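You operate a simulated robot arm through the tools that you are given. There is no shell and no other tool.

You run a simulated robot arm. Do the job below in one go: nothing can be reset, and whatever is moved stays where it is left.

JOB
Grease the bearing in the bench housing and screw its cap back on.
Fine: park the cap on the cap rest meanwhile; stand the turquoise brush back. Set down upright: turquoise brush. A coat counts when it lies all over at full strength: go over it till it gets no stronger.
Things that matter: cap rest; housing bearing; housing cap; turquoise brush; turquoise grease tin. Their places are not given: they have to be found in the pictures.

It is judged by the outcome, as a careful person would: the job done as asked, and still so three seconds after it is handed in. It fails if anything else is knocked over, pushed out of place, dropped, spilled or broken. Lids that push on must go on centred and level and be pressed home; caps that screw on are set level and turned clockwise until they are tight.

ROBOT AND FRAMES
A 7-joint arm with a two-finger parallel gripper, fixed in place. Base frame: the origin is on the floor under the middle of its stand, x ahead of it, y to its left, z up; the work surface is at about z = 800. Units: mm, rad, N and s.
With the tool pointing down near the work surface it reaches from about 240 to 680 mm from the base axis. Its first joint turns from -1.152 to 1.152 rad. Payload 2.4 kg.
The TCP is the grasp point between the finger pads, 30 mm short of the fingertips. In the tool frame z runs along the fingers and y along their closing line. Largest opening 94 mm; finger width 28, thickness 10; the body of the gripper, 50 by 96 mm, starts 55 mm behind the TCP.
Orientation is told as [roll, pitch, yaw] about the base's x, y, z axes, in that order, counted from this pose: with the fingers straight down and closing along the base's y, the tool's x points along the base's -x, its y along +y and its z along -z.

CONTROLS
- The arm moves only by the tool send_rows. Its argument "targets" is a list of rows, each a list of 3 entries, a list of its own where there are three numbers: the shift along the base's x, y, z in units of 30 mm (1.0 is 30 mm), then the turn, a rotation vector about the base's x, y, z in units of 5 degrees (1.0 is 5 degrees), then the finger opening in mm, from 0 to 94. In form: [[[x, y, z], [ax, ay, az], jaw], ...]. A call has 1 to 20 rows; each row shifts and turns the commanded pose from where the row before left it. A call with a number of a shift or a turn outside -1 to 1 is refused whole. Each row takes 0.2 s and may step no farther than 50 mm and 0.15 rad from the row before; otherwise, or with a gripper value out of range, the whole call is refused. A pose out of reach is approached as far as the arm can. The call stops where the force on the tool passes 40 N (or 10 N more than at its start, if that is more) or the arm is blocked; 0.2 s more then pass. Each finger travels about 153 mm/s and halts on what it meets, pressing with about 43 N; the grip force reading is that of the motor and also rises with nothing between the fingers. The clock runs only during rows and for 0.2 s after the last one: add rows that do not move to give the fingers time. It gives the time, the measured TCP pose, the force on the tool (base axes), the opening and the grip force at its end, in the units of the frame above (readings bear some noise), with the torque about the TCP (base axes, N m) and any sound that the robot's microphone picked up.
- Cameras (640 x 400 px; columns grow to the right, rows downward): "scene" is fixed at [48.2, 475.8, 1458.3]; the picture's right is [-0.70, -0.71, 0.00], its down [-0.30, 0.30, -0.91] and it looks along [0.64, -0.64, -0.42] (base axes); focal length 312 px, centre (320, 200). "wrist" rides on the gripper at [76, 14, -102] in the tool frame; the picture's right is [-0.18, 0.98, 0.00], its down [-0.75, -0.14, -0.64] and it looks along [-0.63, -0.12, 0.77] (tool axes); focal length 243 px, centre (320, 200).
- grab_frame(camera): a new picture of that camera. The clock stands still meanwhile.
- locate(camera, pixels): there is no depth. For up to 12 entries [column, row, z] of the newest picture of that camera ("zoom" is the newest enlarged one), the place [x, y] in the base frame at which the ray of that pixel passes the height z, good to about 3 mm. The clock stands still meanwhile.
- enlarge(camera, box): a new picture of the part [left, top, right, bottom] of that camera's present view, enlarged. The clock stands still meanwhile.
- hand_in(): hands the job in; it is judged then, once.

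Open the gripper and draw the arm clear of the work before you hand the job in, unless the task says otherwise.

The tools are called after "Call:" as name(argument=value, ...) on one line, values as JSON. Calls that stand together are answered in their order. send_rows: Moves the arm, as the interface text tells. Its arguments: {"type":"object","properties":{"targets":{"type":"array","items":{"type":"array"}}},"required":["targets"]} The other tools are called the same way: grab_frame (camera) takes a picture; locate (camera, pixels) gives the place at which the rays of pixels pass given heights; enlarge (camera, box) takes an enlarged picture of a part of a camera's view; hand_in () hands the job in.

At the start:

```text
time: 0.0
tcp_pos: [432.4, -13.4, 1202.8]
orientation: [-0.001, 0.0, -0.001]
ft_force: [0.0, 0.6, 0.3]
torque: [-0.02, 0.0, 0.0]
gripper_width: 93.9
gripper_force: 0.0
```

scene: 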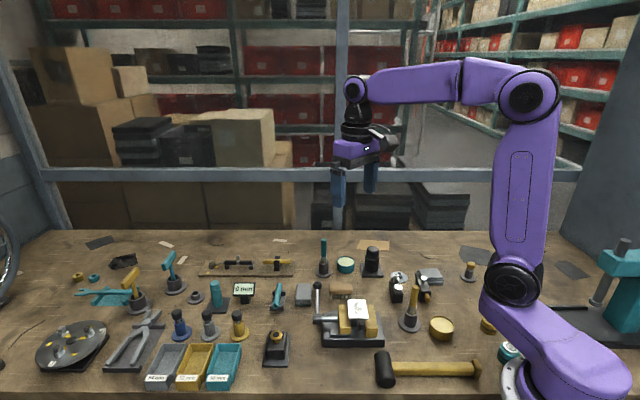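
wrist: 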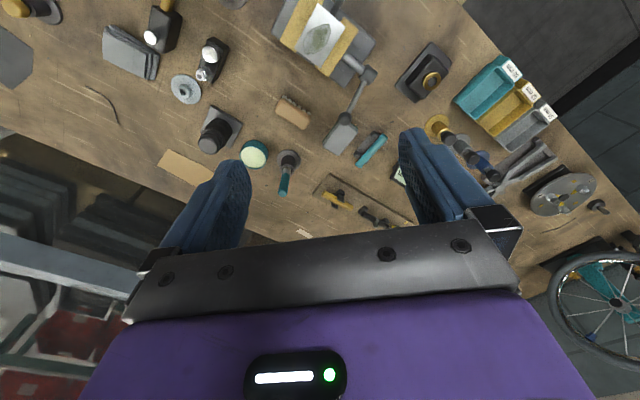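

I start by looking closer at the parts of the scene picture: the bench around columns 180-480 shows brushes, tins and a housing.

Call:
enlarge(camera="scene", box=[290, 225, 490, 350])

Call:
enlarge(camera="scene", box=[30, 225, 300, 394])

Call:
enlarge(camera="wrist", box=[80, 0, 400, 200])

```text
3.20 times, centred on (390, 288) of scene
```

zoom: 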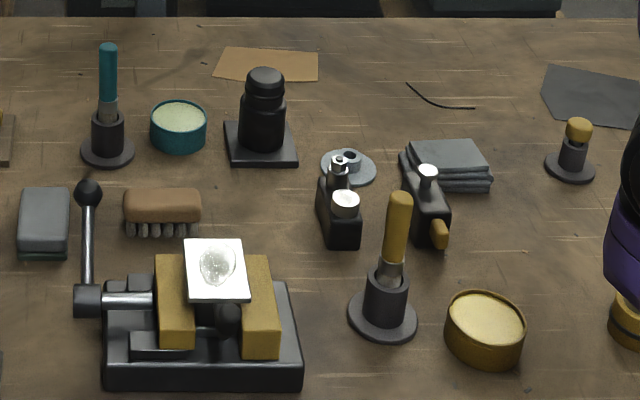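

```text
2.37 times, centred on (165, 310) of scene
```

zoom: 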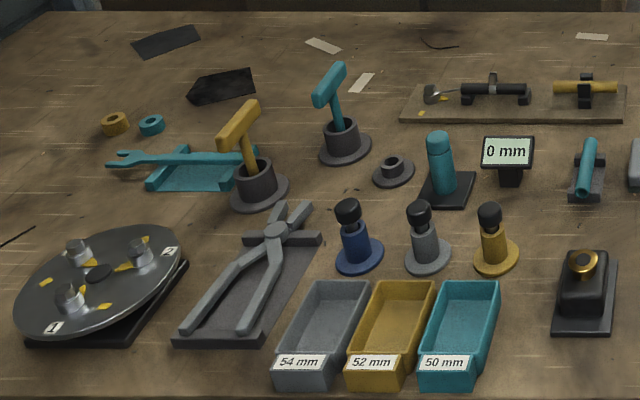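

```text
2.00 times, centred on (240, 100) of wrist
```

zoom: 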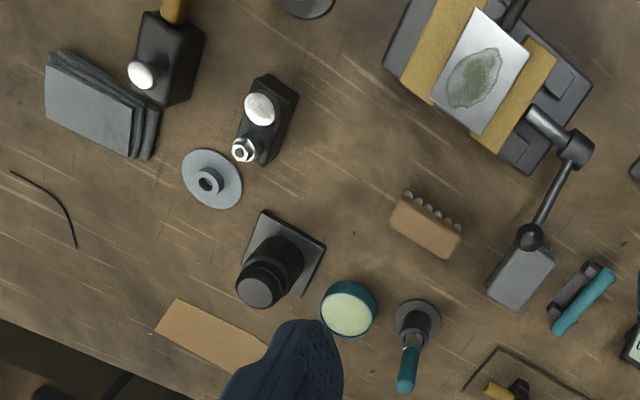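

The black capped cylinder on a square plate (scene about 372,262) and the black block with a brass ring (277,347) are housing candidates; I take tighter enlargements to tell them apart.

Call:
enlarge(camera="scene", box=[310, 235, 390, 285])

Call:
enlarge(camera="scene", box=[240, 315, 320, 365])

Call:
enlarge(camera="scene", box=[180, 270, 260, 320])

Call:
enlarge(camera="scene", box=[380, 260, 460, 310])

Call:
enlarge(camera="scene", box=[450, 250, 640, 370])

Call:
enlarge(camera="wrist", box=[160, 40, 320, 200])

Call:
enlarge(camera="wrist", box=[380, 20, 640, 200])

```text
8.00 times, centred on (350, 260) of scene
```

zoom: 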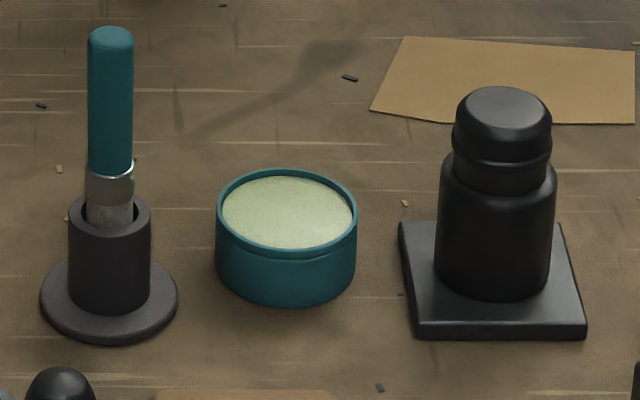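

```text
8.00 times, centred on (280, 340) of scene
```

zoom: 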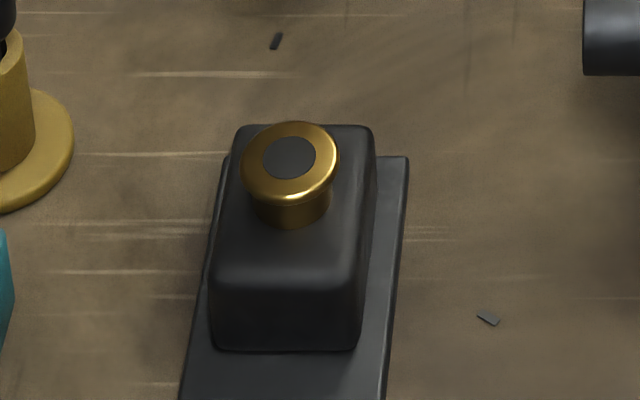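

```text
8.00 times, centred on (220, 295) of scene
```

zoom: 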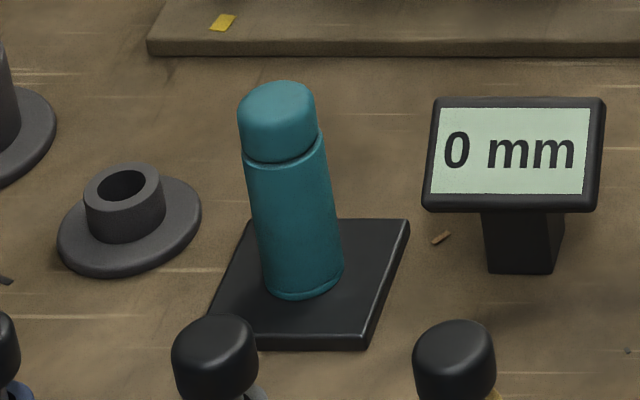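

```text
8.00 times, centred on (420, 285) of scene
```

zoom: 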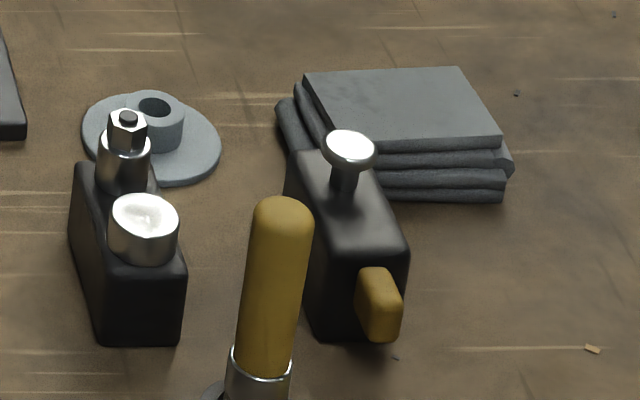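

```text
3.33 times, centred on (545, 310) of scene
```

zoom: 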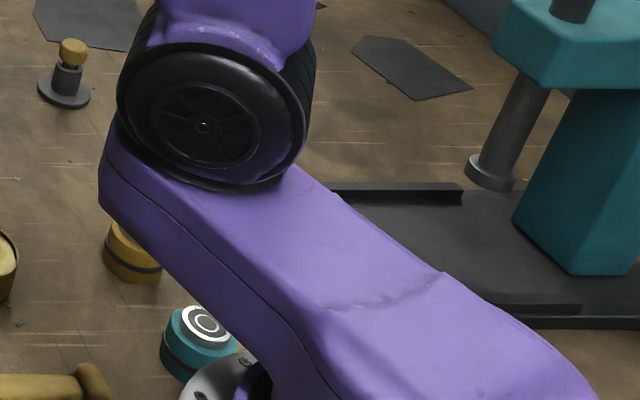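

```text
2.50 times, centred on (240, 120) of wrist
```

zoom: 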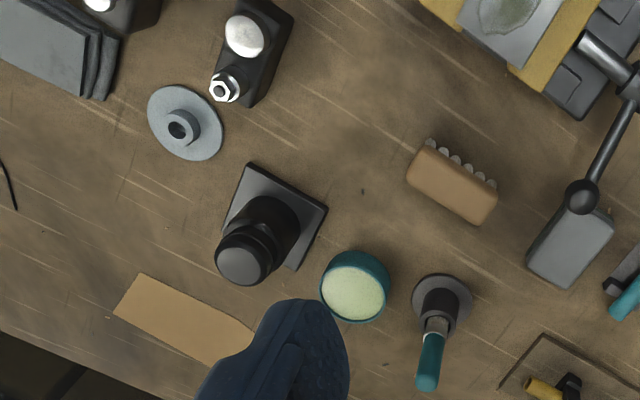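

```text
2.22 times, centred on (510, 110) of wrist
```

zoom: 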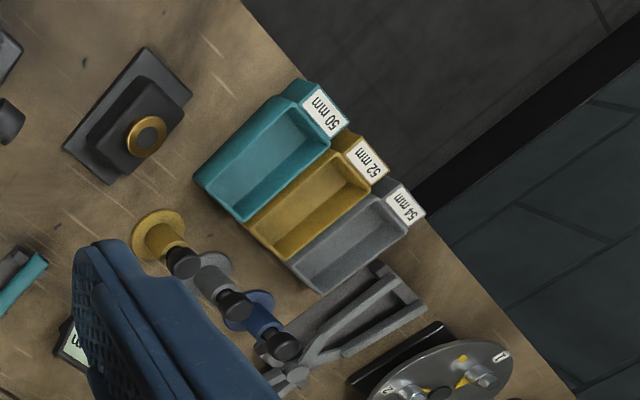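

The black cylinder with the black screw cap stands next to the turquoise tin (345,265) and brush (323,258); a light-grey disc with a collar sits at (398,278). I get rough places of these.

Call:
locate(camera="scene", pixels=[[323.5, 272, 805], [345.5, 262, 830], [372, 268, 810], [372.5, 250, 880], [399, 278, 805], [197, 298, 805], [217, 300, 805], [277, 355, 805], [409, 325, 805], [442, 323, 830]])

Call:
locate(camera="wrist", pixels=[[288, 158, 805], [254, 152, 835], [218, 130, 810], [186, 89, 805], [422, 72, 805]])

```text
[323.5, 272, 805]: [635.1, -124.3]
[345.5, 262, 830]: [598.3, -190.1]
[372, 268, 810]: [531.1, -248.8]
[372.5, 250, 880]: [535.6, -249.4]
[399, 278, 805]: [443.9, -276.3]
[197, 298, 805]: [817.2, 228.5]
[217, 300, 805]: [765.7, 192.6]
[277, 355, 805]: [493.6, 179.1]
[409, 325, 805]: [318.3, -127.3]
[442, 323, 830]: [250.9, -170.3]
```

```text
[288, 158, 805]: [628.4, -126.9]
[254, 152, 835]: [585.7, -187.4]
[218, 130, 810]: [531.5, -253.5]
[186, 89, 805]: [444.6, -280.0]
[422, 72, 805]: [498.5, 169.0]
```

The teal look-alike and dark disc at (766,193)/(817,228) are out of reach, so the black housing at about (531,-250) with the light-grey rest at (444,-278) is the one. I move the wrist camera nearer to view the housing group.

Call:
send_rows(targets=[[[0.05, -0.9, -0.7], [0, 0, 0], 94], [[0.05, -0.9, -0.7], [0, 0, 0], 94], [[0.05, -0.9, -0.7], [0, 0, 0], 94], [[0.05, -0.9, -0.7], [0, 0, 0], 94], [[0.05, -0.9, -0.7], [0, 0, 0], 94], [[0.05, -0.9, -0.7], [0, 0, 0], 94], [[0.05, -0.9, -0.7], [0, 0, 0], 94], [[0.05, -0.9, -0.7], [0, 0, 0], 94], [[0, 0, 0], [0, 0, 0], 94]])

Call:
grab_frame(camera="wrist")

Call:
grab_frame(camera="scene")

```text
time: 2.0
tcp_pos: [444.3, -231.1, 1034.7]
orientation: [0.001, -0.001, 0.0]
ft_force: [0.0, 0.0, -0.1]
torque: [0.0, -0.03, 0.0]
gripper_width: 93.9
gripper_force: 0.0
```

```text
taken
```

wrist: 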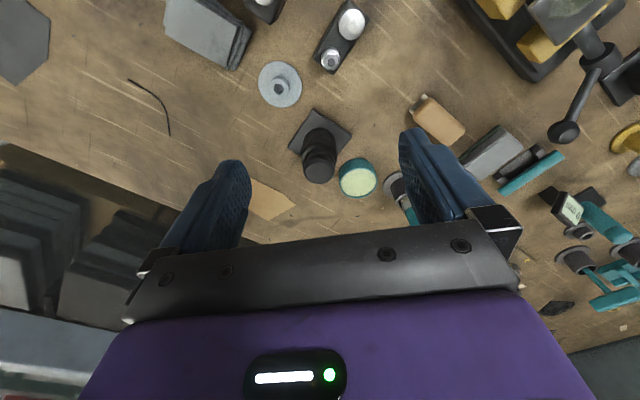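

```text
taken
```

scene: 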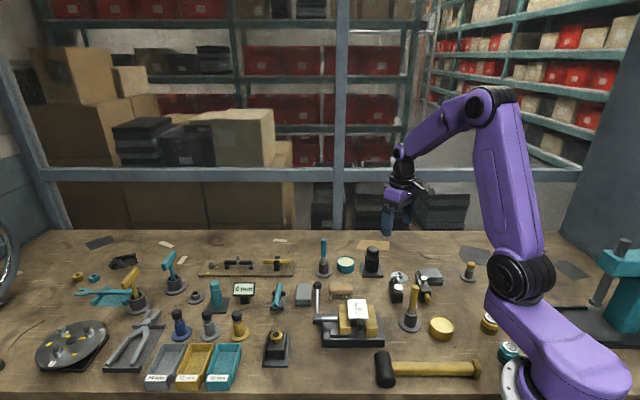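

Housing now at wrist pixel (318,155), cap rest (280,85), tin (357,177). I enlarge them.

Call:
enlarge(camera="wrist", box=[240, 50, 400, 200])

Call:
enlarge(camera="scene", box=[350, 235, 430, 300])

Call:
enlarge(camera="scene", box=[305, 230, 395, 290])

```text
2.67 times, centred on (320, 125) of wrist
```

zoom: 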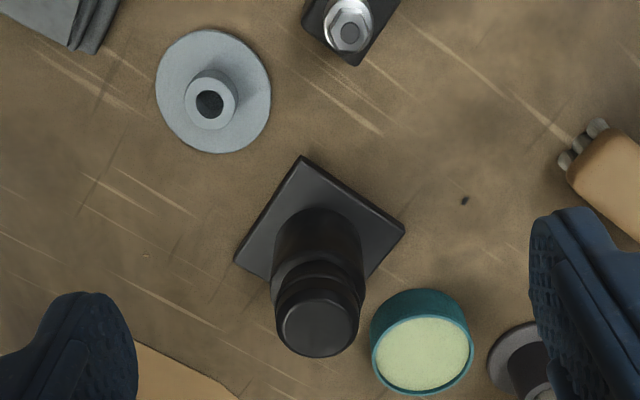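

```text
6.15 times, centred on (390, 268) of scene
```

zoom: 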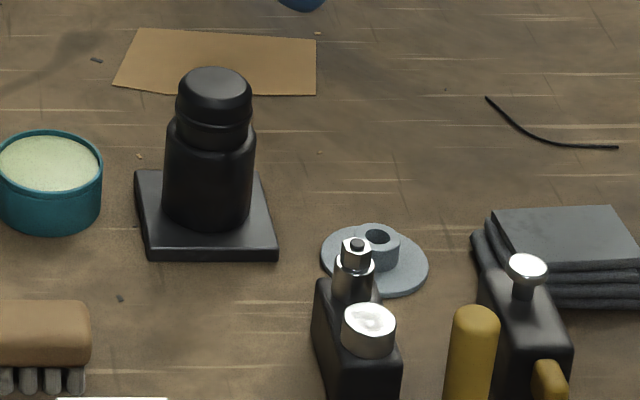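

```text
6.67 times, centred on (350, 260) of scene
```

zoom: 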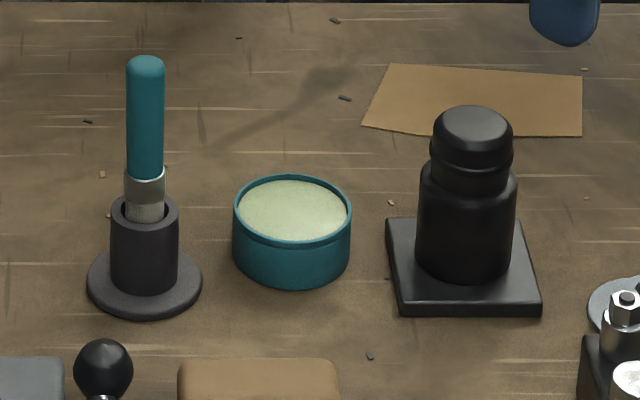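

I'll measure heights and axes in this zoom: stand base (144,287), handle top (146,65), tin rim, housing body and cap edges.

Call:
locate(camera="zoom", pixels=[[144, 285, 804], [146, 62, 940], [146, 62, 960], [146, 62, 980], [146, 178, 880], [146, 178, 900], [292, 208, 840], [292, 208, 845], [473, 128, 900], [473, 128, 910], [473, 128, 920], [467, 270, 810]])

Call:
locate(camera="wrist", pixels=[[280, 84.5, 803], [278.5, 88.5, 825], [357.5, 182, 840], [319, 174, 900], [319, 174, 910], [319, 174, 920], [320, 130, 810]])

```text
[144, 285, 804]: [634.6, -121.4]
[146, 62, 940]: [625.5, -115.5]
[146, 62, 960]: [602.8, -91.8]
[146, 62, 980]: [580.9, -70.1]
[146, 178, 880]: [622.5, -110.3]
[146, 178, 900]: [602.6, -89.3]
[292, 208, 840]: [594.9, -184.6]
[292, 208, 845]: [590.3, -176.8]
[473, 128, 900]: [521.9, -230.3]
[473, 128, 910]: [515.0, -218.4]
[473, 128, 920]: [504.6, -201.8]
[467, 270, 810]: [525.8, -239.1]
```

```text
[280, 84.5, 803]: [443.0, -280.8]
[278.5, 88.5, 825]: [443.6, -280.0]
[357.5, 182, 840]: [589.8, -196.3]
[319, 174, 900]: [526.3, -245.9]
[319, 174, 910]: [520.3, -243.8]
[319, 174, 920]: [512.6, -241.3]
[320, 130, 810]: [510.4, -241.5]
```

Estimates: brush axis near (635,-122) with the handle top about z 932, housing axis near (530,-248), cap top about 890. I go closer to the cap with the wrist camera.

Call:
send_rows(targets=[[[0.3, -0.06, -0.75], [0, 0, 0], 94], [[0.3, -0.06, -0.75], [0, 0, 0], 94], [[0.3, -0.06, -0.75], [0, 0, 0], 94], [[0.3, -0.06, -0.75], [0, 0, 0], 94], [[0, 0, 0], [0, 0, 0], 94]])

Call:
grab_frame(camera="wrist")

Call:
enlarge(camera="wrist", box=[220, 60, 420, 200])

```text
time: 3.2
tcp_pos: [480.7, -237.7, 944.8]
orientation: [0.0, -0.001, 0.0]
ft_force: [0.2, -0.8, -0.2]
torque: [0.01, -0.02, -0.02]
gripper_width: 93.9
gripper_force: 0.1
```

```text
taken
```

wrist: 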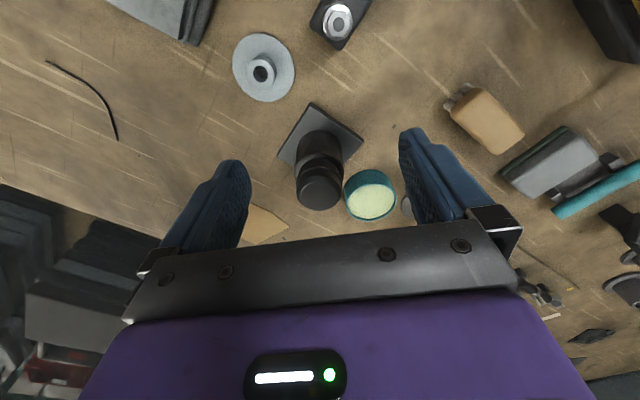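

```text
2.86 times, centred on (320, 130) of wrist
```

zoom: 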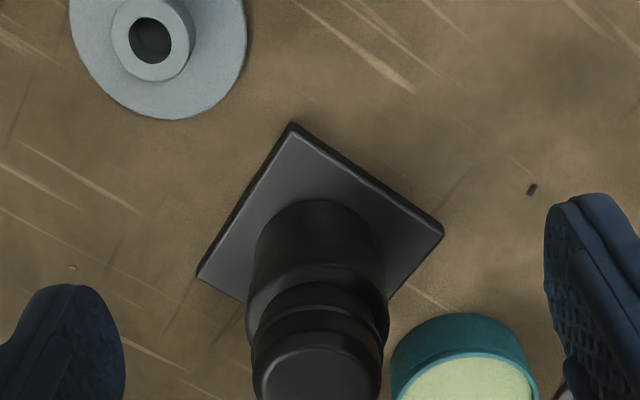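

The cap is at wrist (318,185). I enlarge around it and locate its top centre at several heights.

Call:
enlarge(camera="wrist", box=[270, 140, 370, 215])

Call:
locate(camera="wrist", pixels=[[319, 190, 880], [319, 190, 890], [319, 190, 900], [279, 158, 812], [315, 104, 812], [362, 139, 812], [263, 70, 820], [263, 68, 803], [371, 196, 835]])

```text
5.33 times, centred on (320, 178) of wrist
```

zoom: 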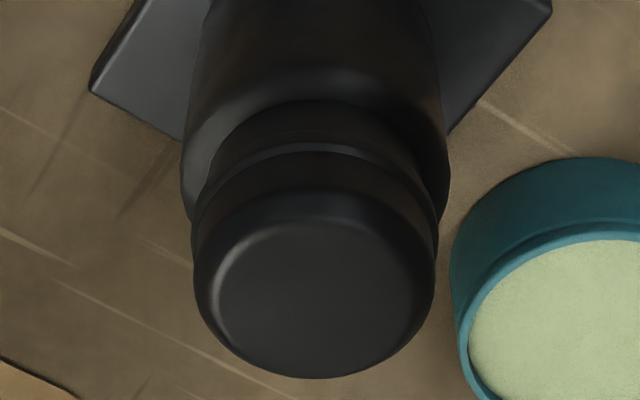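

```text
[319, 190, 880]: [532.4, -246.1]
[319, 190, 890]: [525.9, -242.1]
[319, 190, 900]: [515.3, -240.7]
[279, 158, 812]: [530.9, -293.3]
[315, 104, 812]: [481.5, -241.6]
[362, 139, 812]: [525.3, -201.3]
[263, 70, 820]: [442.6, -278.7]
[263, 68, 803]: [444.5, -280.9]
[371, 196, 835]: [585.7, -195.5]
```

Plate corners give a housing axis near (528,-247). I take a high zoom on the housing from the scene camera to measure the shoulder and cap heights.

Call:
enlarge(camera="scene", box=[354, 238, 394, 280])

```text
9.52 times, centred on (374, 259) of scene
```

zoom: 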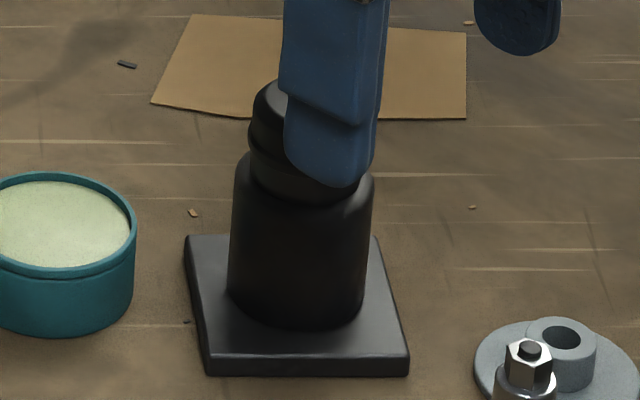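

The finger hides the cap in this view; I lift 90 mm and move back a little to clear the line of sight.

Call:
send_rows(targets=[[[-0.6, 0, 0.9], [0, 0, 0], 94], [[-0.6, 0, 0.9], [0, 0, 0], 94], [[-0.6, 0, 0.9], [0, 0, 0], 94], [[0, 0, 0.5], [0, 0, 0], 94], [[0, 0, 0], [0, 0, 0], 94]])

Call:
enlarge(camera="scene", box=[354, 238, 394, 280])

Call:
locate(camera="zoom", pixels=[[306, 170, 860], [306, 170, 866], [306, 170, 872], [306, 170, 854]])

```text
time: 4.4
tcp_pos: [425.7, -237.7, 1041.0]
orientation: [0.001, -0.001, 0.001]
ft_force: [-0.6, -0.3, 0.9]
torque: [0.02, -0.01, -0.01]
gripper_width: 93.8
gripper_force: 0.0
```

```text
9.52 times, centred on (374, 259) of scene
```

zoom: 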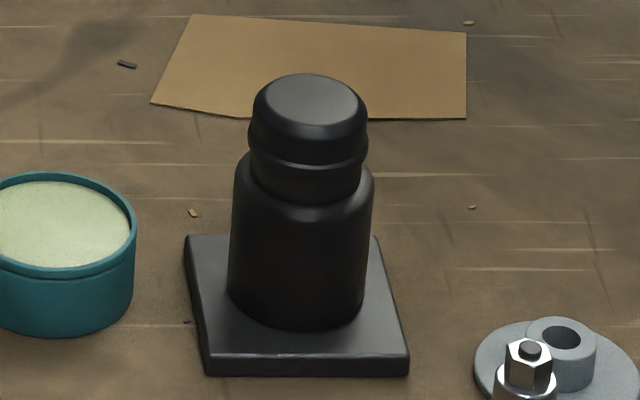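

```text
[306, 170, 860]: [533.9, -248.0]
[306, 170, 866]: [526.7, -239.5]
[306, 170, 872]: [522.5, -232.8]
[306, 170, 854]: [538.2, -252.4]
```

Shoulder looks to be at z≈862, cap from ≈872 to ≈889. I locate the axis again at several levels in this zoom (plate centre (296,295), shoulder (305,169), cap top (310,98)) and in a fresh wrist view.

Call:
locate(camera="zoom", pixels=[[296, 295, 808], [305, 169, 862], [310, 98, 888], [310, 98, 892], [188, 236, 808], [409, 357, 808], [207, 357, 808], [378, 238, 808]])

Call:
enlarge(camera="wrist", box=[260, 80, 400, 200])

```text
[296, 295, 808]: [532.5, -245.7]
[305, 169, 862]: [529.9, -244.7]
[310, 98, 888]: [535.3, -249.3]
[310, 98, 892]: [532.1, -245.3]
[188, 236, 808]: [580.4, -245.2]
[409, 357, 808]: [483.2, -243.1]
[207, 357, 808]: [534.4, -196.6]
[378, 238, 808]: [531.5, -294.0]
```

```text
3.33 times, centred on (330, 140) of wrist
```

zoom: 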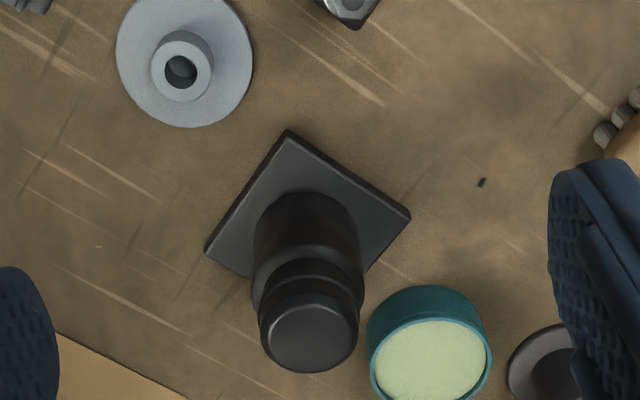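

I locate the same features in this wrist zoom: cap top (311,335), plate corners (207,252), (288,131), (410,217), rest disc centre (185,62) and collar centre (182,68).

Call:
locate(camera="zoom", pixels=[[311, 335, 888], [311, 335, 892], [207, 252, 808], [288, 131, 808], [410, 217, 808], [185, 58, 804], [182, 68, 820], [432, 360, 838]])

```text
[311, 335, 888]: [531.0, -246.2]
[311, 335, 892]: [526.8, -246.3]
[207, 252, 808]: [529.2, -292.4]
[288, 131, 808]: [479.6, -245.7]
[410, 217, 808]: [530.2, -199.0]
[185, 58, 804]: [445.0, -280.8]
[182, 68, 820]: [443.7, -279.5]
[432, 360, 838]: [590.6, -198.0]
```

Averaged axis: housing (530,-246), rest (444,-280). I move over the cap at z≈950 and pre-turn the gripper -90° so that I have room to unscrew counter-clockwise.

Call:
send_rows(targets=[[[0.193, -0.0154, -0.1686], [0, 0, -1], 94], [[0.193, -0.0154, -0.1686], [0, 0, -1], 94], [[0.193, -0.0154, -0.1686], [0, 0, -1], 94], [[0.193, -0.0154, -0.1686], [0, 0, -1], 94], [[0.193, -0.0154, -0.1686], [0, 0, -1], 94], [[0.193, -0.0154, -0.1686], [0, 0, -1], 94], [[0.193, -0.0154, -0.1686], [0, 0, -1], 94], [[0.193, -0.0154, -0.1686], [0, 0, -1], 94], [[0.193, -0.0154, -0.1686], [0, 0, -1], 94], [[0.193, -0.0154, -0.1686], [0, 0, -1], 94], [[0.193, -0.0154, -0.1686], [0, 0, -1], 94], [[0.193, -0.0154, -0.1686], [0, 0, -1], 94], [[0.193, -0.0154, -0.1686], [0, 0, -1], 94], [[0.193, -0.0154, -0.1686], [0, 0, -1], 94], [[0.193, -0.0154, -0.1686], [0, 0, -1], 94], [[0.193, -0.0154, -0.1686], [0, 0, -1], 94], [[0.193, -0.0154, -0.1686], [0, 0, -1], 94], [[0.193, -0.0154, -0.1686], [0, 0, -1], 94], [[0, 0, 0], [0, 0, 0], 94]])

Call:
grab_frame(camera="wrist")

Call:
grab_frame(camera="scene")

```text
time: 8.4
tcp_pos: [531.9, -245.5, 948.3]
orientation: [0.001, 0.001, -1.571]
ft_force: [-0.1, -0.4, 0.0]
torque: [-0.01, 0.01, -0.03]
gripper_width: 94.1
gripper_force: 0.0
```

```text
taken
```

wrist: 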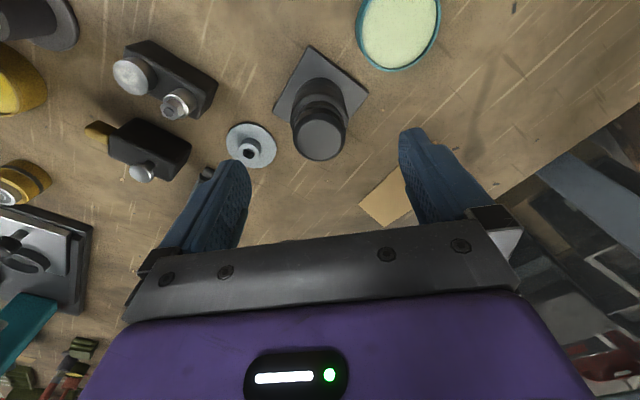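

```text
taken
```

scene: 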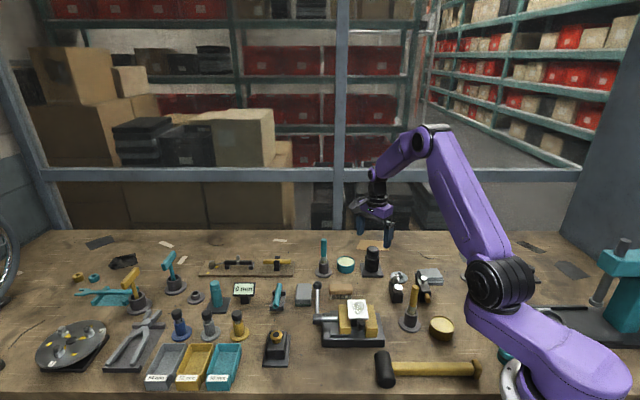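

At yaw -90° the cap top shows at wrist (320,132). I re-locate it for a check of the axis from this second direction.

Call:
enlarge(camera="wrist", box=[220, 40, 400, 180])

Call:
locate(camera="wrist", pixels=[[320, 136, 889], [274, 101, 808], [308, 46, 808], [367, 92, 808], [250, 147, 804], [249.5, 152, 820]])

```text
2.86 times, centred on (310, 110) of wrist
```

zoom: 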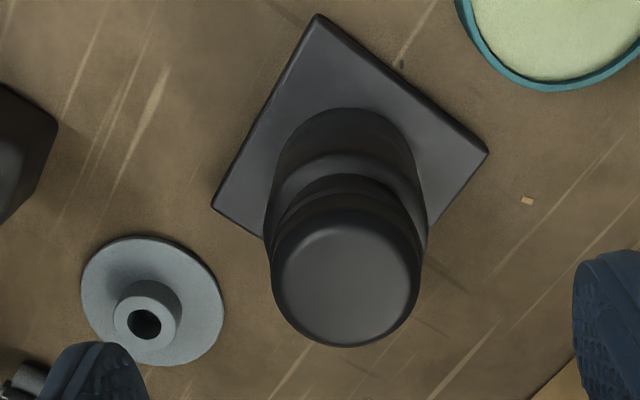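

```text
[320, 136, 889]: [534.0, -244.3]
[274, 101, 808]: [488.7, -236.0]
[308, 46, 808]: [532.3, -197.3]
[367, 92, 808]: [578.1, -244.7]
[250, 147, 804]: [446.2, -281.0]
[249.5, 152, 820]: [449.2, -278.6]
```

The axis agrees at about (531,-245). I descend so the fingertips sit just under the cap's lower edge (TCP z≈897) and then close.

Call:
send_rows(targets=[[[0, 0, -0.85], [0, 0, 0], 94], [[0, 0, -0.86], [0, 0, 0], 94], [[0, 0, 0], [0, 0, 0], 94]])

Call:
enlarge(camera="scene", box=[334, 225, 414, 280])

Call:
enlarge(camera="wrist", box=[200, 60, 440, 220])

```text
time: 9.2
tcp_pos: [531.6, -244.7, 898.0]
orientation: [-0.001, -0.002, -1.572]
ft_force: [-0.2, -0.1, 0.2]
torque: [0.01, 0.0, 0.03]
gripper_width: 93.9
gripper_force: 0.0
```

```text
7.27 times, centred on (374, 252) of scene
```

zoom: 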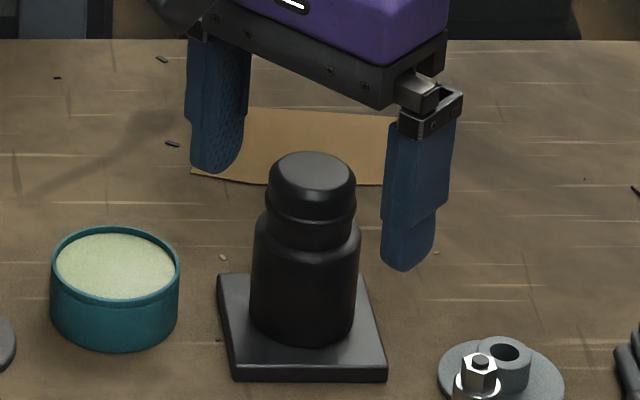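

```text
2.50 times, centred on (320, 140) of wrist
```

zoom: 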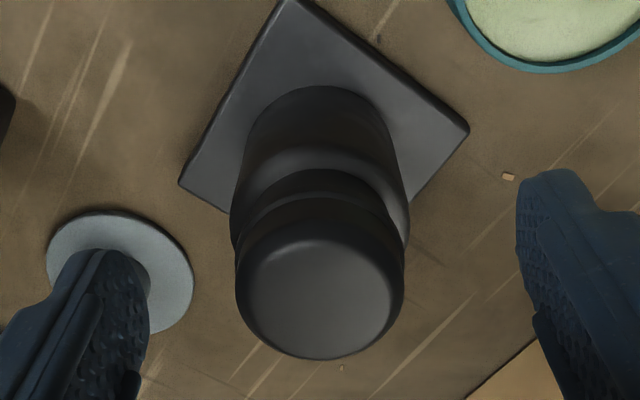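

The fingers straddle the cap, tips about level with its lower edge. I close on the cap now.

Call:
send_rows(targets=[[[0, 0, 0], [0, 0, 0], 60], [[0, 0, 0], [0, 0, 0], 20], [[0, 0, 0], [0, 0, 0], 20], [[0, 0, 0], [0, 0, 0], 20]])

Call:
enlarge(camera="scene", box=[334, 225, 414, 280])

Call:
enlarge(camera="wrist", box=[200, 60, 440, 220])

```text
time: 10.2
tcp_pos: [529.2, -247.2, 899.0]
orientation: [-0.002, 0.0, -1.571]
ft_force: [-4.3, 1.5, 0.8]
torque: [-0.08, 0.11, -0.09]
gripper_width: 38.9
gripper_force: 43.3
```

```text
7.27 times, centred on (374, 252) of scene
```

zoom: 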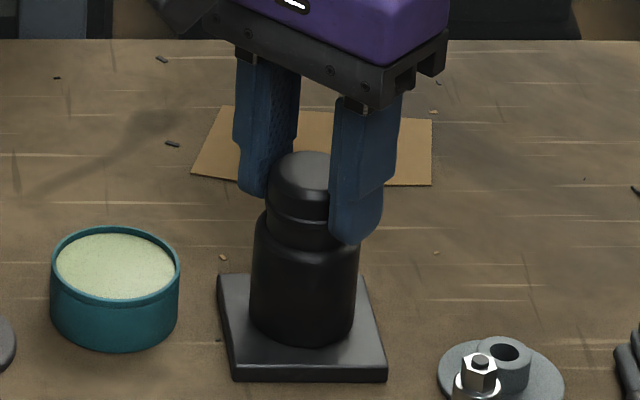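

```text
2.50 times, centred on (320, 140) of wrist
```

zoom: 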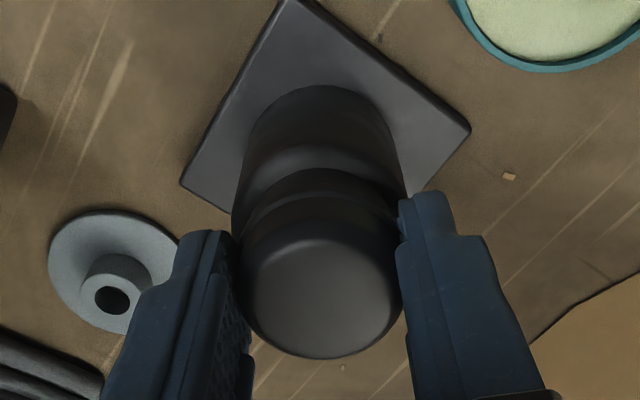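

Gripped at 38.9 mm with a small -x force; I shift 1 mm in -x and try turning counter-clockwise 20° while watching the readings.

Call:
send_rows(targets=[[[-0.04, 0, 0], [0, 0, 1], 20], [[0, 0, 0], [0, 0, 1], 20], [[0, 0, 0], [0, 0, 1], 20], [[0, 0, 0], [0, 0, 1], 20]])

```text
time: 11.2
tcp_pos: [529.6, -245.9, 899.1]
orientation: [0.0, -0.001, -1.22]
ft_force: [0.4, 0.2, -1.3]
torque: [0.04, 0.07, -0.71]
gripper_width: 40.2
gripper_force: 42.9
```

It turns with about -0.7 N m of resistance and little vertical force; I keep turning another 40°.

Call:
send_rows(targets=[[[0, 0, 0], [0, 0, 1], 20], [[0, 0, 0], [0, 0, 1], 20], [[0, 0, 0], [0, 0, 1], 20], [[0, 0, 0], [0, 0, 1], 20], [[0, 0, 0], [0, 0, 1], 20], [[0, 0, 0], [0, 0, 1], 20], [[0, 0, 0], [0, 0, 1], 20], [[0, 0, 0], [0, 0, 1], 20]])

Call:
enlarge(camera="wrist", box=[200, 60, 440, 220])

Call:
enlarge(camera="scene", box=[334, 225, 414, 280])

```text
time: 13.0
tcp_pos: [528.6, -247.5, 898.4]
orientation: [0.0, 0.001, -0.522]
ft_force: [-11.4, -3.0, 9.6]
torque: [-0.04, 0.29, -0.8]
gripper_width: 38.7
gripper_force: 42.9
```

```text
2.50 times, centred on (320, 140) of wrist
```

zoom: 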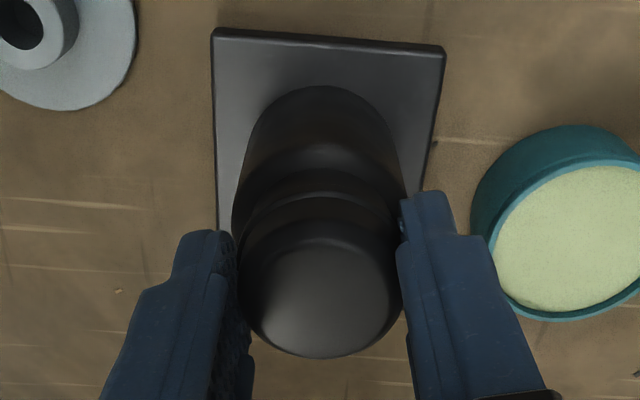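

```text
7.27 times, centred on (374, 252) of scene
```

zoom: 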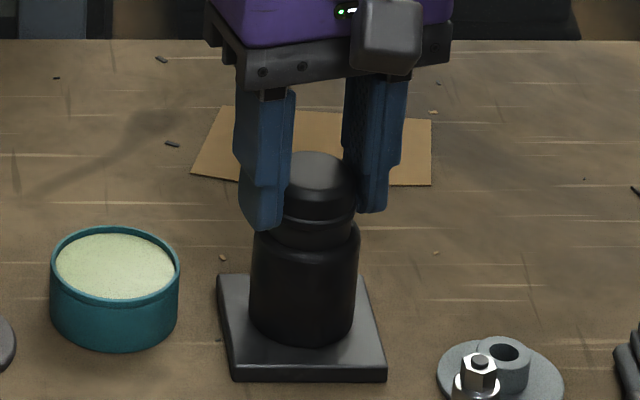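

Vertical force is now +9.6 N (the cap is rising against the arm) and -11 N in x. I raise 0.6 mm and shift 1 mm in -x to read the stiffness.

Call:
send_rows(targets=[[[-0.033, -0.01, 0.02], [0, 0, 0], 20], [[0, 0, 0], [0, 0, 0], 20]])

```text
time: 13.6
tcp_pos: [529.2, -245.8, 897.8]
orientation: [0.0, -0.002, -0.522]
ft_force: [-2.6, -5.9, 0.7]
torque: [0.3, 0.31, -0.14]
gripper_width: 38.7
gripper_force: 43.1
```

About 15 N/mm vertically, so roughly 3-4 mm pitch. I continue another 60° with a matching small rise per row.

Call:
send_rows(targets=[[[0, -0.01, 0.0018], [0, 0, 1], 20], [[0, -0.01, 0.0018], [0, 0, 1], 20], [[0, 0, 0.0018], [0, 0, 1], 20], [[0, 0, 0.0018], [0, 0, 1], 20], [[0, 0, 0.0018], [0, 0, 1], 20], [[0, 0, 0.0018], [0, 0, 1], 20], [[0, 0, 0.0018], [0, 0, 1], 20], [[0, 0, 0.0018], [0, 0, 1], 20], [[0, 0, 0.0018], [0, 0, 1], 20], [[0, 0, 0.0018], [0, 0, 1], 20], [[0, 0, 0.0018], [0, 0, 1], 20], [[0, 0, 0.0018], [0, 0, 1], 20]])

```text
time: 16.2
tcp_pos: [528.7, -247.3, 898.6]
orientation: [-0.002, -0.001, 0.522]
ft_force: [-1.8, -18.9, -9.6]
torque: [-0.5, 0.04, -0.56]
gripper_width: 38.8
gripper_force: 43.9
```

z force swung to -9.6 N as I rose, so the cap may not have climbed much. I check whether the cap has moved relative to the body.

Call:
enlarge(camera="scene", box=[354, 238, 394, 280])

Call:
enlarge(camera="wrist", box=[260, 90, 380, 200])

```text
9.52 times, centred on (374, 259) of scene
```

zoom: 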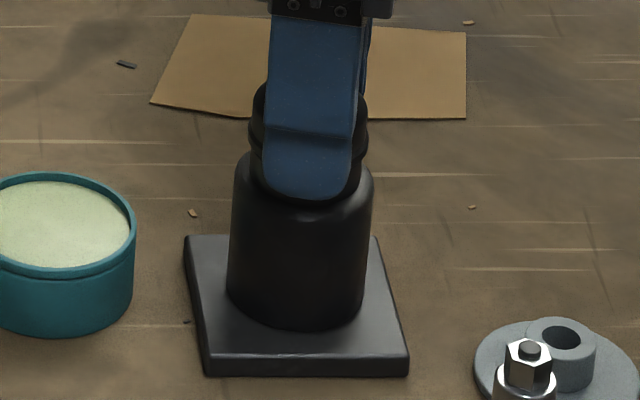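

```text
3.64 times, centred on (320, 145) of wrist
```

zoom: 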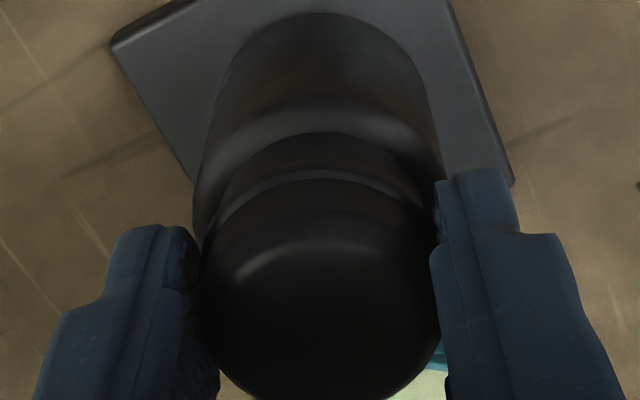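

I relieve the side and vertical force (y -2 mm, z -0.5 mm) and then turn a further 30° without rising to watch the trend.

Call:
send_rows(targets=[[[0, -0.06, -0.018], [0, 0, 0], 20], [[0, 0, 0], [0, 0, 0], 20]])

Call:
send_rows(targets=[[[0, 0, 0], [0, 0, 1], 20], [[0, 0, 0], [0, 0, 1], 20], [[0, 0, 0], [0, 0, 1], 20], [[0, 0, 0], [0, 0, 1], 20], [[0, 0, 0], [0, 0, 1], 20], [[0, 0, 0], [0, 0, 1], 20]])

```text
time: 16.8
tcp_pos: [529.5, -248.5, 900.8]
orientation: [0.0, 0.0, 0.526]
ft_force: [-5.0, -13.7, 2.0]
torque: [-0.25, 0.03, -0.22]
gripper_width: 38.9
gripper_force: 43.0
```

```text
time: 18.2
tcp_pos: [529.8, -249.8, 898.8]
orientation: [-0.002, 0.0, 1.05]
ft_force: [6.8, -8.4, 2.9]
torque: [-0.25, -0.19, -0.13]
gripper_width: 38.7
gripper_force: 42.9
```

Torque falls to -0.13 N m and z force is small. I continue to +90° with a slight rise.

Call:
send_rows(targets=[[[0, -0.01, 0.002], [0, 0, 1], 20], [[0, -0.01, 0.002], [0, 0, 1], 20], [[0, 0, 0.002], [0, 0, 1], 20], [[0, 0, 0.002], [0, 0, 1], 20], [[0, 0, 0.002], [0, 0, 1], 20], [[0, 0, 0.002], [0, 0, 1], 20]])

Call:
enlarge(camera="scene", box=[354, 238, 394, 280])

Call:
enlarge(camera="wrist", box=[260, 90, 380, 200])

```text
time: 19.6
tcp_pos: [530.1, -248.2, 899.3]
orientation: [-0.003, 0.0, 1.573]
ft_force: [15.9, -2.5, 0.1]
torque: [0.08, -0.44, -0.49]
gripper_width: 38.8
gripper_force: 43.1
```

```text
9.52 times, centred on (374, 259) of scene
```

zoom: 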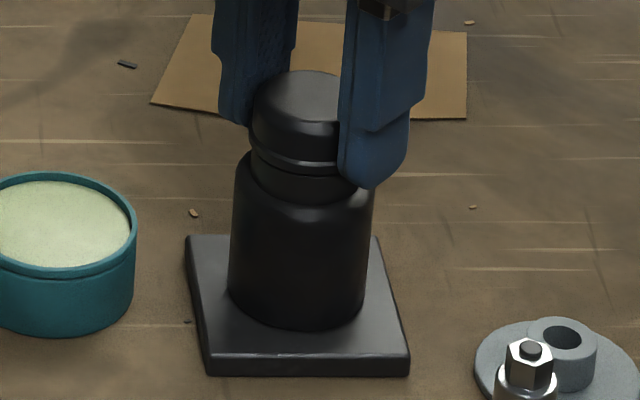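

```text
3.64 times, centred on (320, 145) of wrist
```

zoom: 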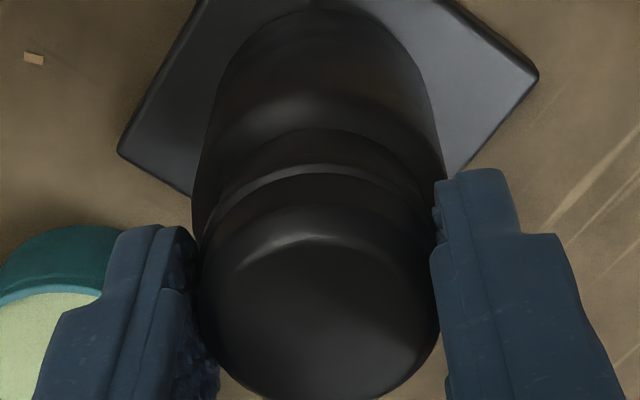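

The cap top has risen a little (about 1 mm over 180°). I release to 64 mm, check the free pose and turn back for another bite.

Call:
send_rows(targets=[[[0, 0, 0], [0, 0, 0], 64], [[0, 0, 0], [0, 0, 0], 64], [[0, 0, 0], [0, 0, 0], 64]])

Call:
enlarge(camera="scene", box=[354, 238, 394, 280])

Call:
enlarge(camera="wrist", box=[260, 90, 380, 200])

```text
time: 20.4
tcp_pos: [527.4, -249.9, 900.3]
orientation: [0.0, 0.001, 1.57]
ft_force: [-0.7, -0.7, -0.1]
torque: [-0.03, -0.02, 0.04]
gripper_width: 64.2
gripper_force: 0.1
```

```text
9.52 times, centred on (374, 259) of scene
```

zoom: 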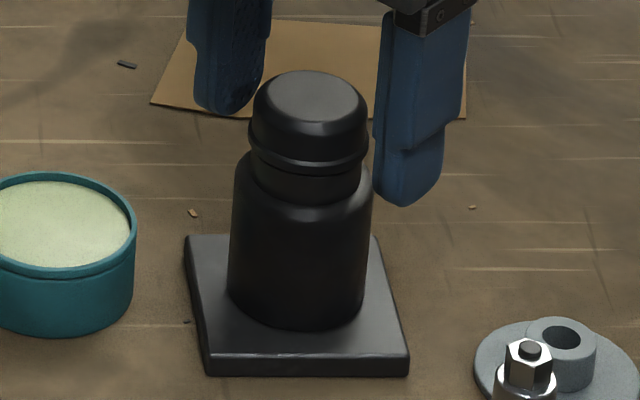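

```text
3.64 times, centred on (320, 145) of wrist
```

zoom: 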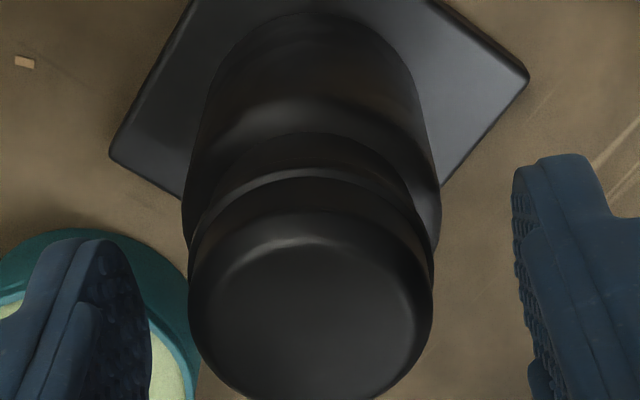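

The cap rose about 1 mm and stays put. I correct the centre to about (529.8,-247) and turn back 200° open, to yaw ≈ -110°.

Call:
send_rows(targets=[[[0.07, 0.08, 0.02], [0, 0, -1], 64], [[0, 0, 0], [0, 0, -1], 64], [[0, 0, 0], [0, 0, -1], 64], [[0, 0, 0], [0, 0, -1], 64], [[0, 0, 0], [0, 0, -1], 64], [[0, 0, 0], [0, 0, -1], 64], [[0, 0, 0], [0, 0, -1], 64], [[0, 0, 0], [0, 0, -1], 64], [[0, 0, 0], [0, 0, -1], 64], [[0, 0, 0], [0, 0, -1], 64], [[0, 0, 0], [0, 0, -1], 64], [[0, 0, 0], [0, 0, -1], 64], [[0, 0, 0], [0, 0, -1], 64], [[0, 0, 0], [0, 0, -1], 64], [[0, 0, 0], [0, 0, -1], 64], [[0, 0, 0], [0, 0, -1], 64], [[0, 0, 0], [0, 0, -1], 64], [[0, 0, 0], [0, 0, -1], 64], [[0, 0, 0], [0, 0, -1], 64], [[0, 0, 0], [0, 0, -1], 64]])

Call:
send_rows(targets=[[[0, 0, 0], [0, 0, -1], 64], [[0, 0, 0], [0, 0, -1], 64], [[0, 0, 0], [0, 0, -1], 64], [[0, 0, 0], [0, 0, -1], 64], [[0, 0, 0], [0, 0, -1], 64], [[0, 0, 0], [0, 0, -1], 64], [[0, 0, 0], [0, 0, -1], 64], [[0, 0, 0], [0, 0, -1], 64], [[0, 0, 0], [0, 0, -1], 64], [[0, 0, 0], [0, 0, -1], 64], [[0, 0, 0], [0, 0, -1], 64], [[0, 0, 0], [0, 0, -1], 64], [[0, 0, 0], [0, 0, -1], 64], [[0, 0, 0], [0, 0, -1], 64], [[0, 0, 0], [0, 0, -1], 64], [[0, 0, 0], [0, 0, -1], 64], [[0, 0, 0], [0, 0, -1], 64], [[0, 0, 0], [0, 0, -1], 64], [[0, 0, 0], [0, 0, -1], 64], [[0, 0, 0], [0, 0, -1], 64]])

```text
time: 24.6
tcp_pos: [530.4, -246.7, 902.3]
orientation: [-0.001, 0.0, -0.176]
ft_force: [-0.2, 0.0, 0.5]
torque: [-0.01, 0.03, 0.02]
gripper_width: 63.9
gripper_force: 0.2
```

```text
time: 28.8
tcp_pos: [530.5, -247.3, 900.5]
orientation: [0.001, 0.0, -1.921]
ft_force: [-0.3, 0.2, -0.6]
torque: [0.0, 0.02, 0.01]
gripper_width: 63.8
gripper_force: 0.2
```

Yaw -110° reached without trouble. I close on the cap again and read the side forces.

Call:
send_rows(targets=[[[0, 0, 0], [0, 0, 0], 20], [[0, 0, 0], [0, 0, 0], 20], [[0, 0, 0], [0, 0, 0], 20]])

Call:
send_rows(targets=[[[0, 0, 0], [0, 0, 1], 20], [[0, 0, 0], [0, 0, 1], 20], [[0, 0, 0], [0, 0, 1], 20], [[0, 0, 0], [0, 0, 1], 20], [[0, 0, 0], [0, 0, 1], 20], [[0, 0, 0], [0, 0, 1], 20], [[0, 0, 0], [0, 0, 1], 20], [[0, 0, 0], [0, 0, 1], 20], [[0, 0, 0], [0, 0, 1], 20], [[0, 0, 0], [0, 0, 1], 20]])

```text
time: 29.6
tcp_pos: [530.5, -247.1, 902.6]
orientation: [0.001, 0.0, -1.919]
ft_force: [-0.6, 0.7, 0.4]
torque: [0.02, 0.03, 0.02]
gripper_width: 38.5
gripper_force: 43.6
```

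```text
time: 31.8
tcp_pos: [530.4, -246.8, 900.3]
orientation: [-0.001, 0.002, -1.043]
ft_force: [-8.7, 0.2, -0.3]
torque: [-0.04, 0.26, -0.12]
gripper_width: 39.1
gripper_force: 43.0
```

Well centred now, low torque. I continue 100° with a slight rise.

Call:
send_rows(targets=[[[-0.01, 0, 0.0012], [0, 0, 1], 20], [[-0.01, 0, 0.0012], [0, 0, 1], 20], [[0, 0, 0.0012], [0, 0, 1], 20], [[0, 0, 0.0012], [0, 0, 1], 20], [[0, 0, 0.0012], [0, 0, 1], 20], [[0, 0, 0.0012], [0, 0, 1], 20], [[0, 0, 0.0012], [0, 0, 1], 20], [[0, 0, 0.0012], [0, 0, 1], 20], [[0, 0, 0.0012], [0, 0, 1], 20], [[0, 0, 0.0012], [0, 0, 1], 20], [[0, 0, 0.0012], [0, 0, 1], 20], [[0, 0, 0.0012], [0, 0, 1], 20], [[0, 0, 0.0012], [0, 0, 1], 20], [[0, 0, 0.0012], [0, 0, 1], 20], [[0, 0, 0.0012], [0, 0, 1], 20], [[0, 0, 0.0012], [0, 0, 1], 20], [[0, 0, 0.0012], [0, 0, 1], 20], [[0, 0, 0.0012], [0, 0, 1], 20], [[0, 0, 0.0012], [0, 0, 1], 20], [[0, 0, 0.0012], [0, 0, 1], 20]])

```text
time: 36.0
tcp_pos: [530.1, -248.1, 901.1]
orientation: [-0.003, 0.0, 0.695]
ft_force: [1.7, -11.2, 0.6]
torque: [-0.61, 0.23, -1.12]
gripper_width: 39.9
gripper_force: 45.2
```

Torque rose to -1.1 N m with -11 N in y; I ease y by -1 mm and look at the cap.

Call:
send_rows(targets=[[[0, -0.035, 0], [0, 0, 0], 20], [[0, 0, 0], [0, 0, 0], 20]])

Call:
enlarge(camera="scene", box=[354, 238, 394, 280])

Call:
enlarge(camera="wrist", box=[260, 90, 380, 200])

```text
time: 36.6
tcp_pos: [530.2, -247.0, 902.0]
orientation: [0.0, 0.0, 0.699]
ft_force: [0.6, -7.9, 3.1]
torque: [0.04, -0.48, -0.52]
gripper_width: 39.8
gripper_force: 43.2
```

```text
9.52 times, centred on (374, 259) of scene
```

zoom: 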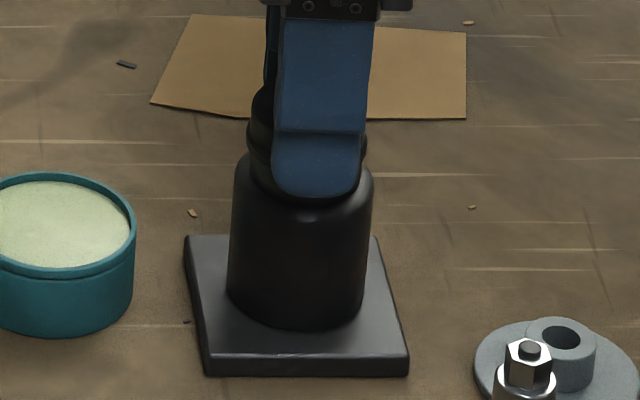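

```text
3.64 times, centred on (320, 145) of wrist
```

zoom: 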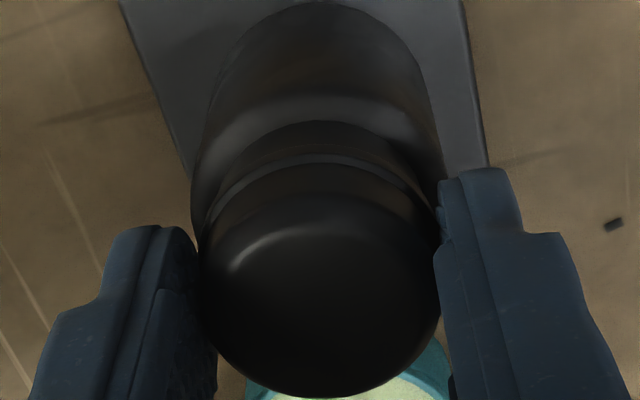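

I continue turning to about +110°, rising slightly.

Call:
send_rows(targets=[[[0, 0, 0.002], [0, 0, 1], 20], [[0, 0, 0.002], [0, 0, 1], 20], [[0, 0, 0.002], [0, 0, 1], 20], [[0, 0, 0.002], [0, 0, 1], 20], [[0, 0, 0.002], [0, 0, 1], 20], [[0, 0, 0.002], [0, 0, 1], 20], [[0, 0, 0.002], [0, 0, 1], 20], [[0, 0, 0.002], [0, 0, 1], 20], [[0, 0, 0.002], [0, 0, 1], 20], [[0, 0, 0.002], [0, 0, 1], 20], [[0, 0, 0.002], [0, 0, 1], 20], [[0, 0, 0.002], [0, 0, 1], 20], [[0, 0, 0.002], [0, 0, 1], 20], [[0, 0, 0.002], [0, 0, 1], 20]])

Call:
enlarge(camera="scene", box=[354, 238, 394, 280])

```text
time: 39.6
tcp_pos: [531.1, -247.8, 903.2]
orientation: [0.001, 0.0, 1.921]
ft_force: [0.1, -0.3, 0.1]
torque: [-0.01, 0.02, 0.0]
gripper_width: 38.0
gripper_force: 43.1
```

```text
9.52 times, centred on (374, 259) of scene
```

zoom: 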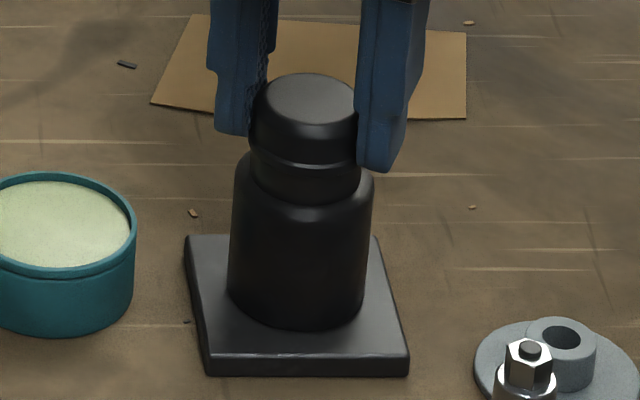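

All forces and torques dropped to zero, so the thread seems to have come free. I raise 6 mm slowly and check.

Call:
send_rows(targets=[[[0, 0, 0.1], [0, 0, 0], 20], [[0, 0, 0.1], [0, 0, 0], 20], [[0, 0, 0], [0, 0, 0], 20]])

Call:
enlarge(camera="scene", box=[354, 238, 394, 280])

Call:
enlarge(camera="wrist", box=[260, 90, 380, 200])

```text
time: 40.4
tcp_pos: [530.2, -248.7, 908.0]
orientation: [0.0, 0.0, 1.92]
ft_force: [-0.8, 0.1, -0.4]
torque: [-0.03, 0.0, -0.02]
gripper_width: 38.2
gripper_force: 43.3
```

```text
9.52 times, centred on (374, 259) of scene
```

zoom: 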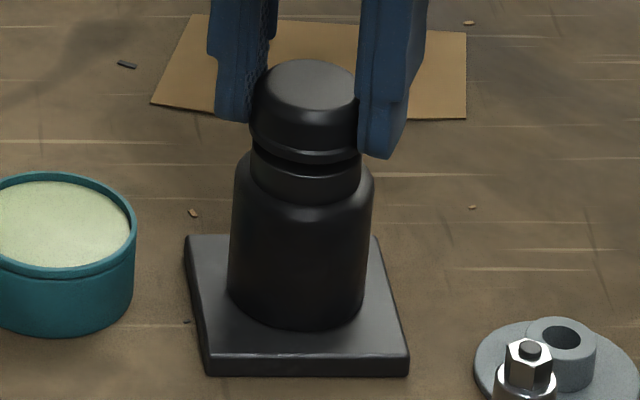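

```text
3.64 times, centred on (320, 145) of wrist
```

zoom: 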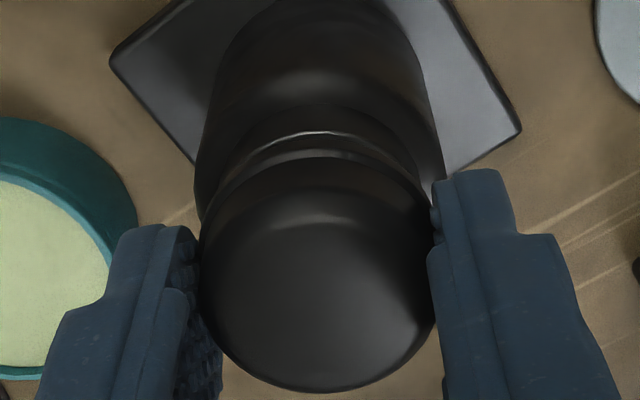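

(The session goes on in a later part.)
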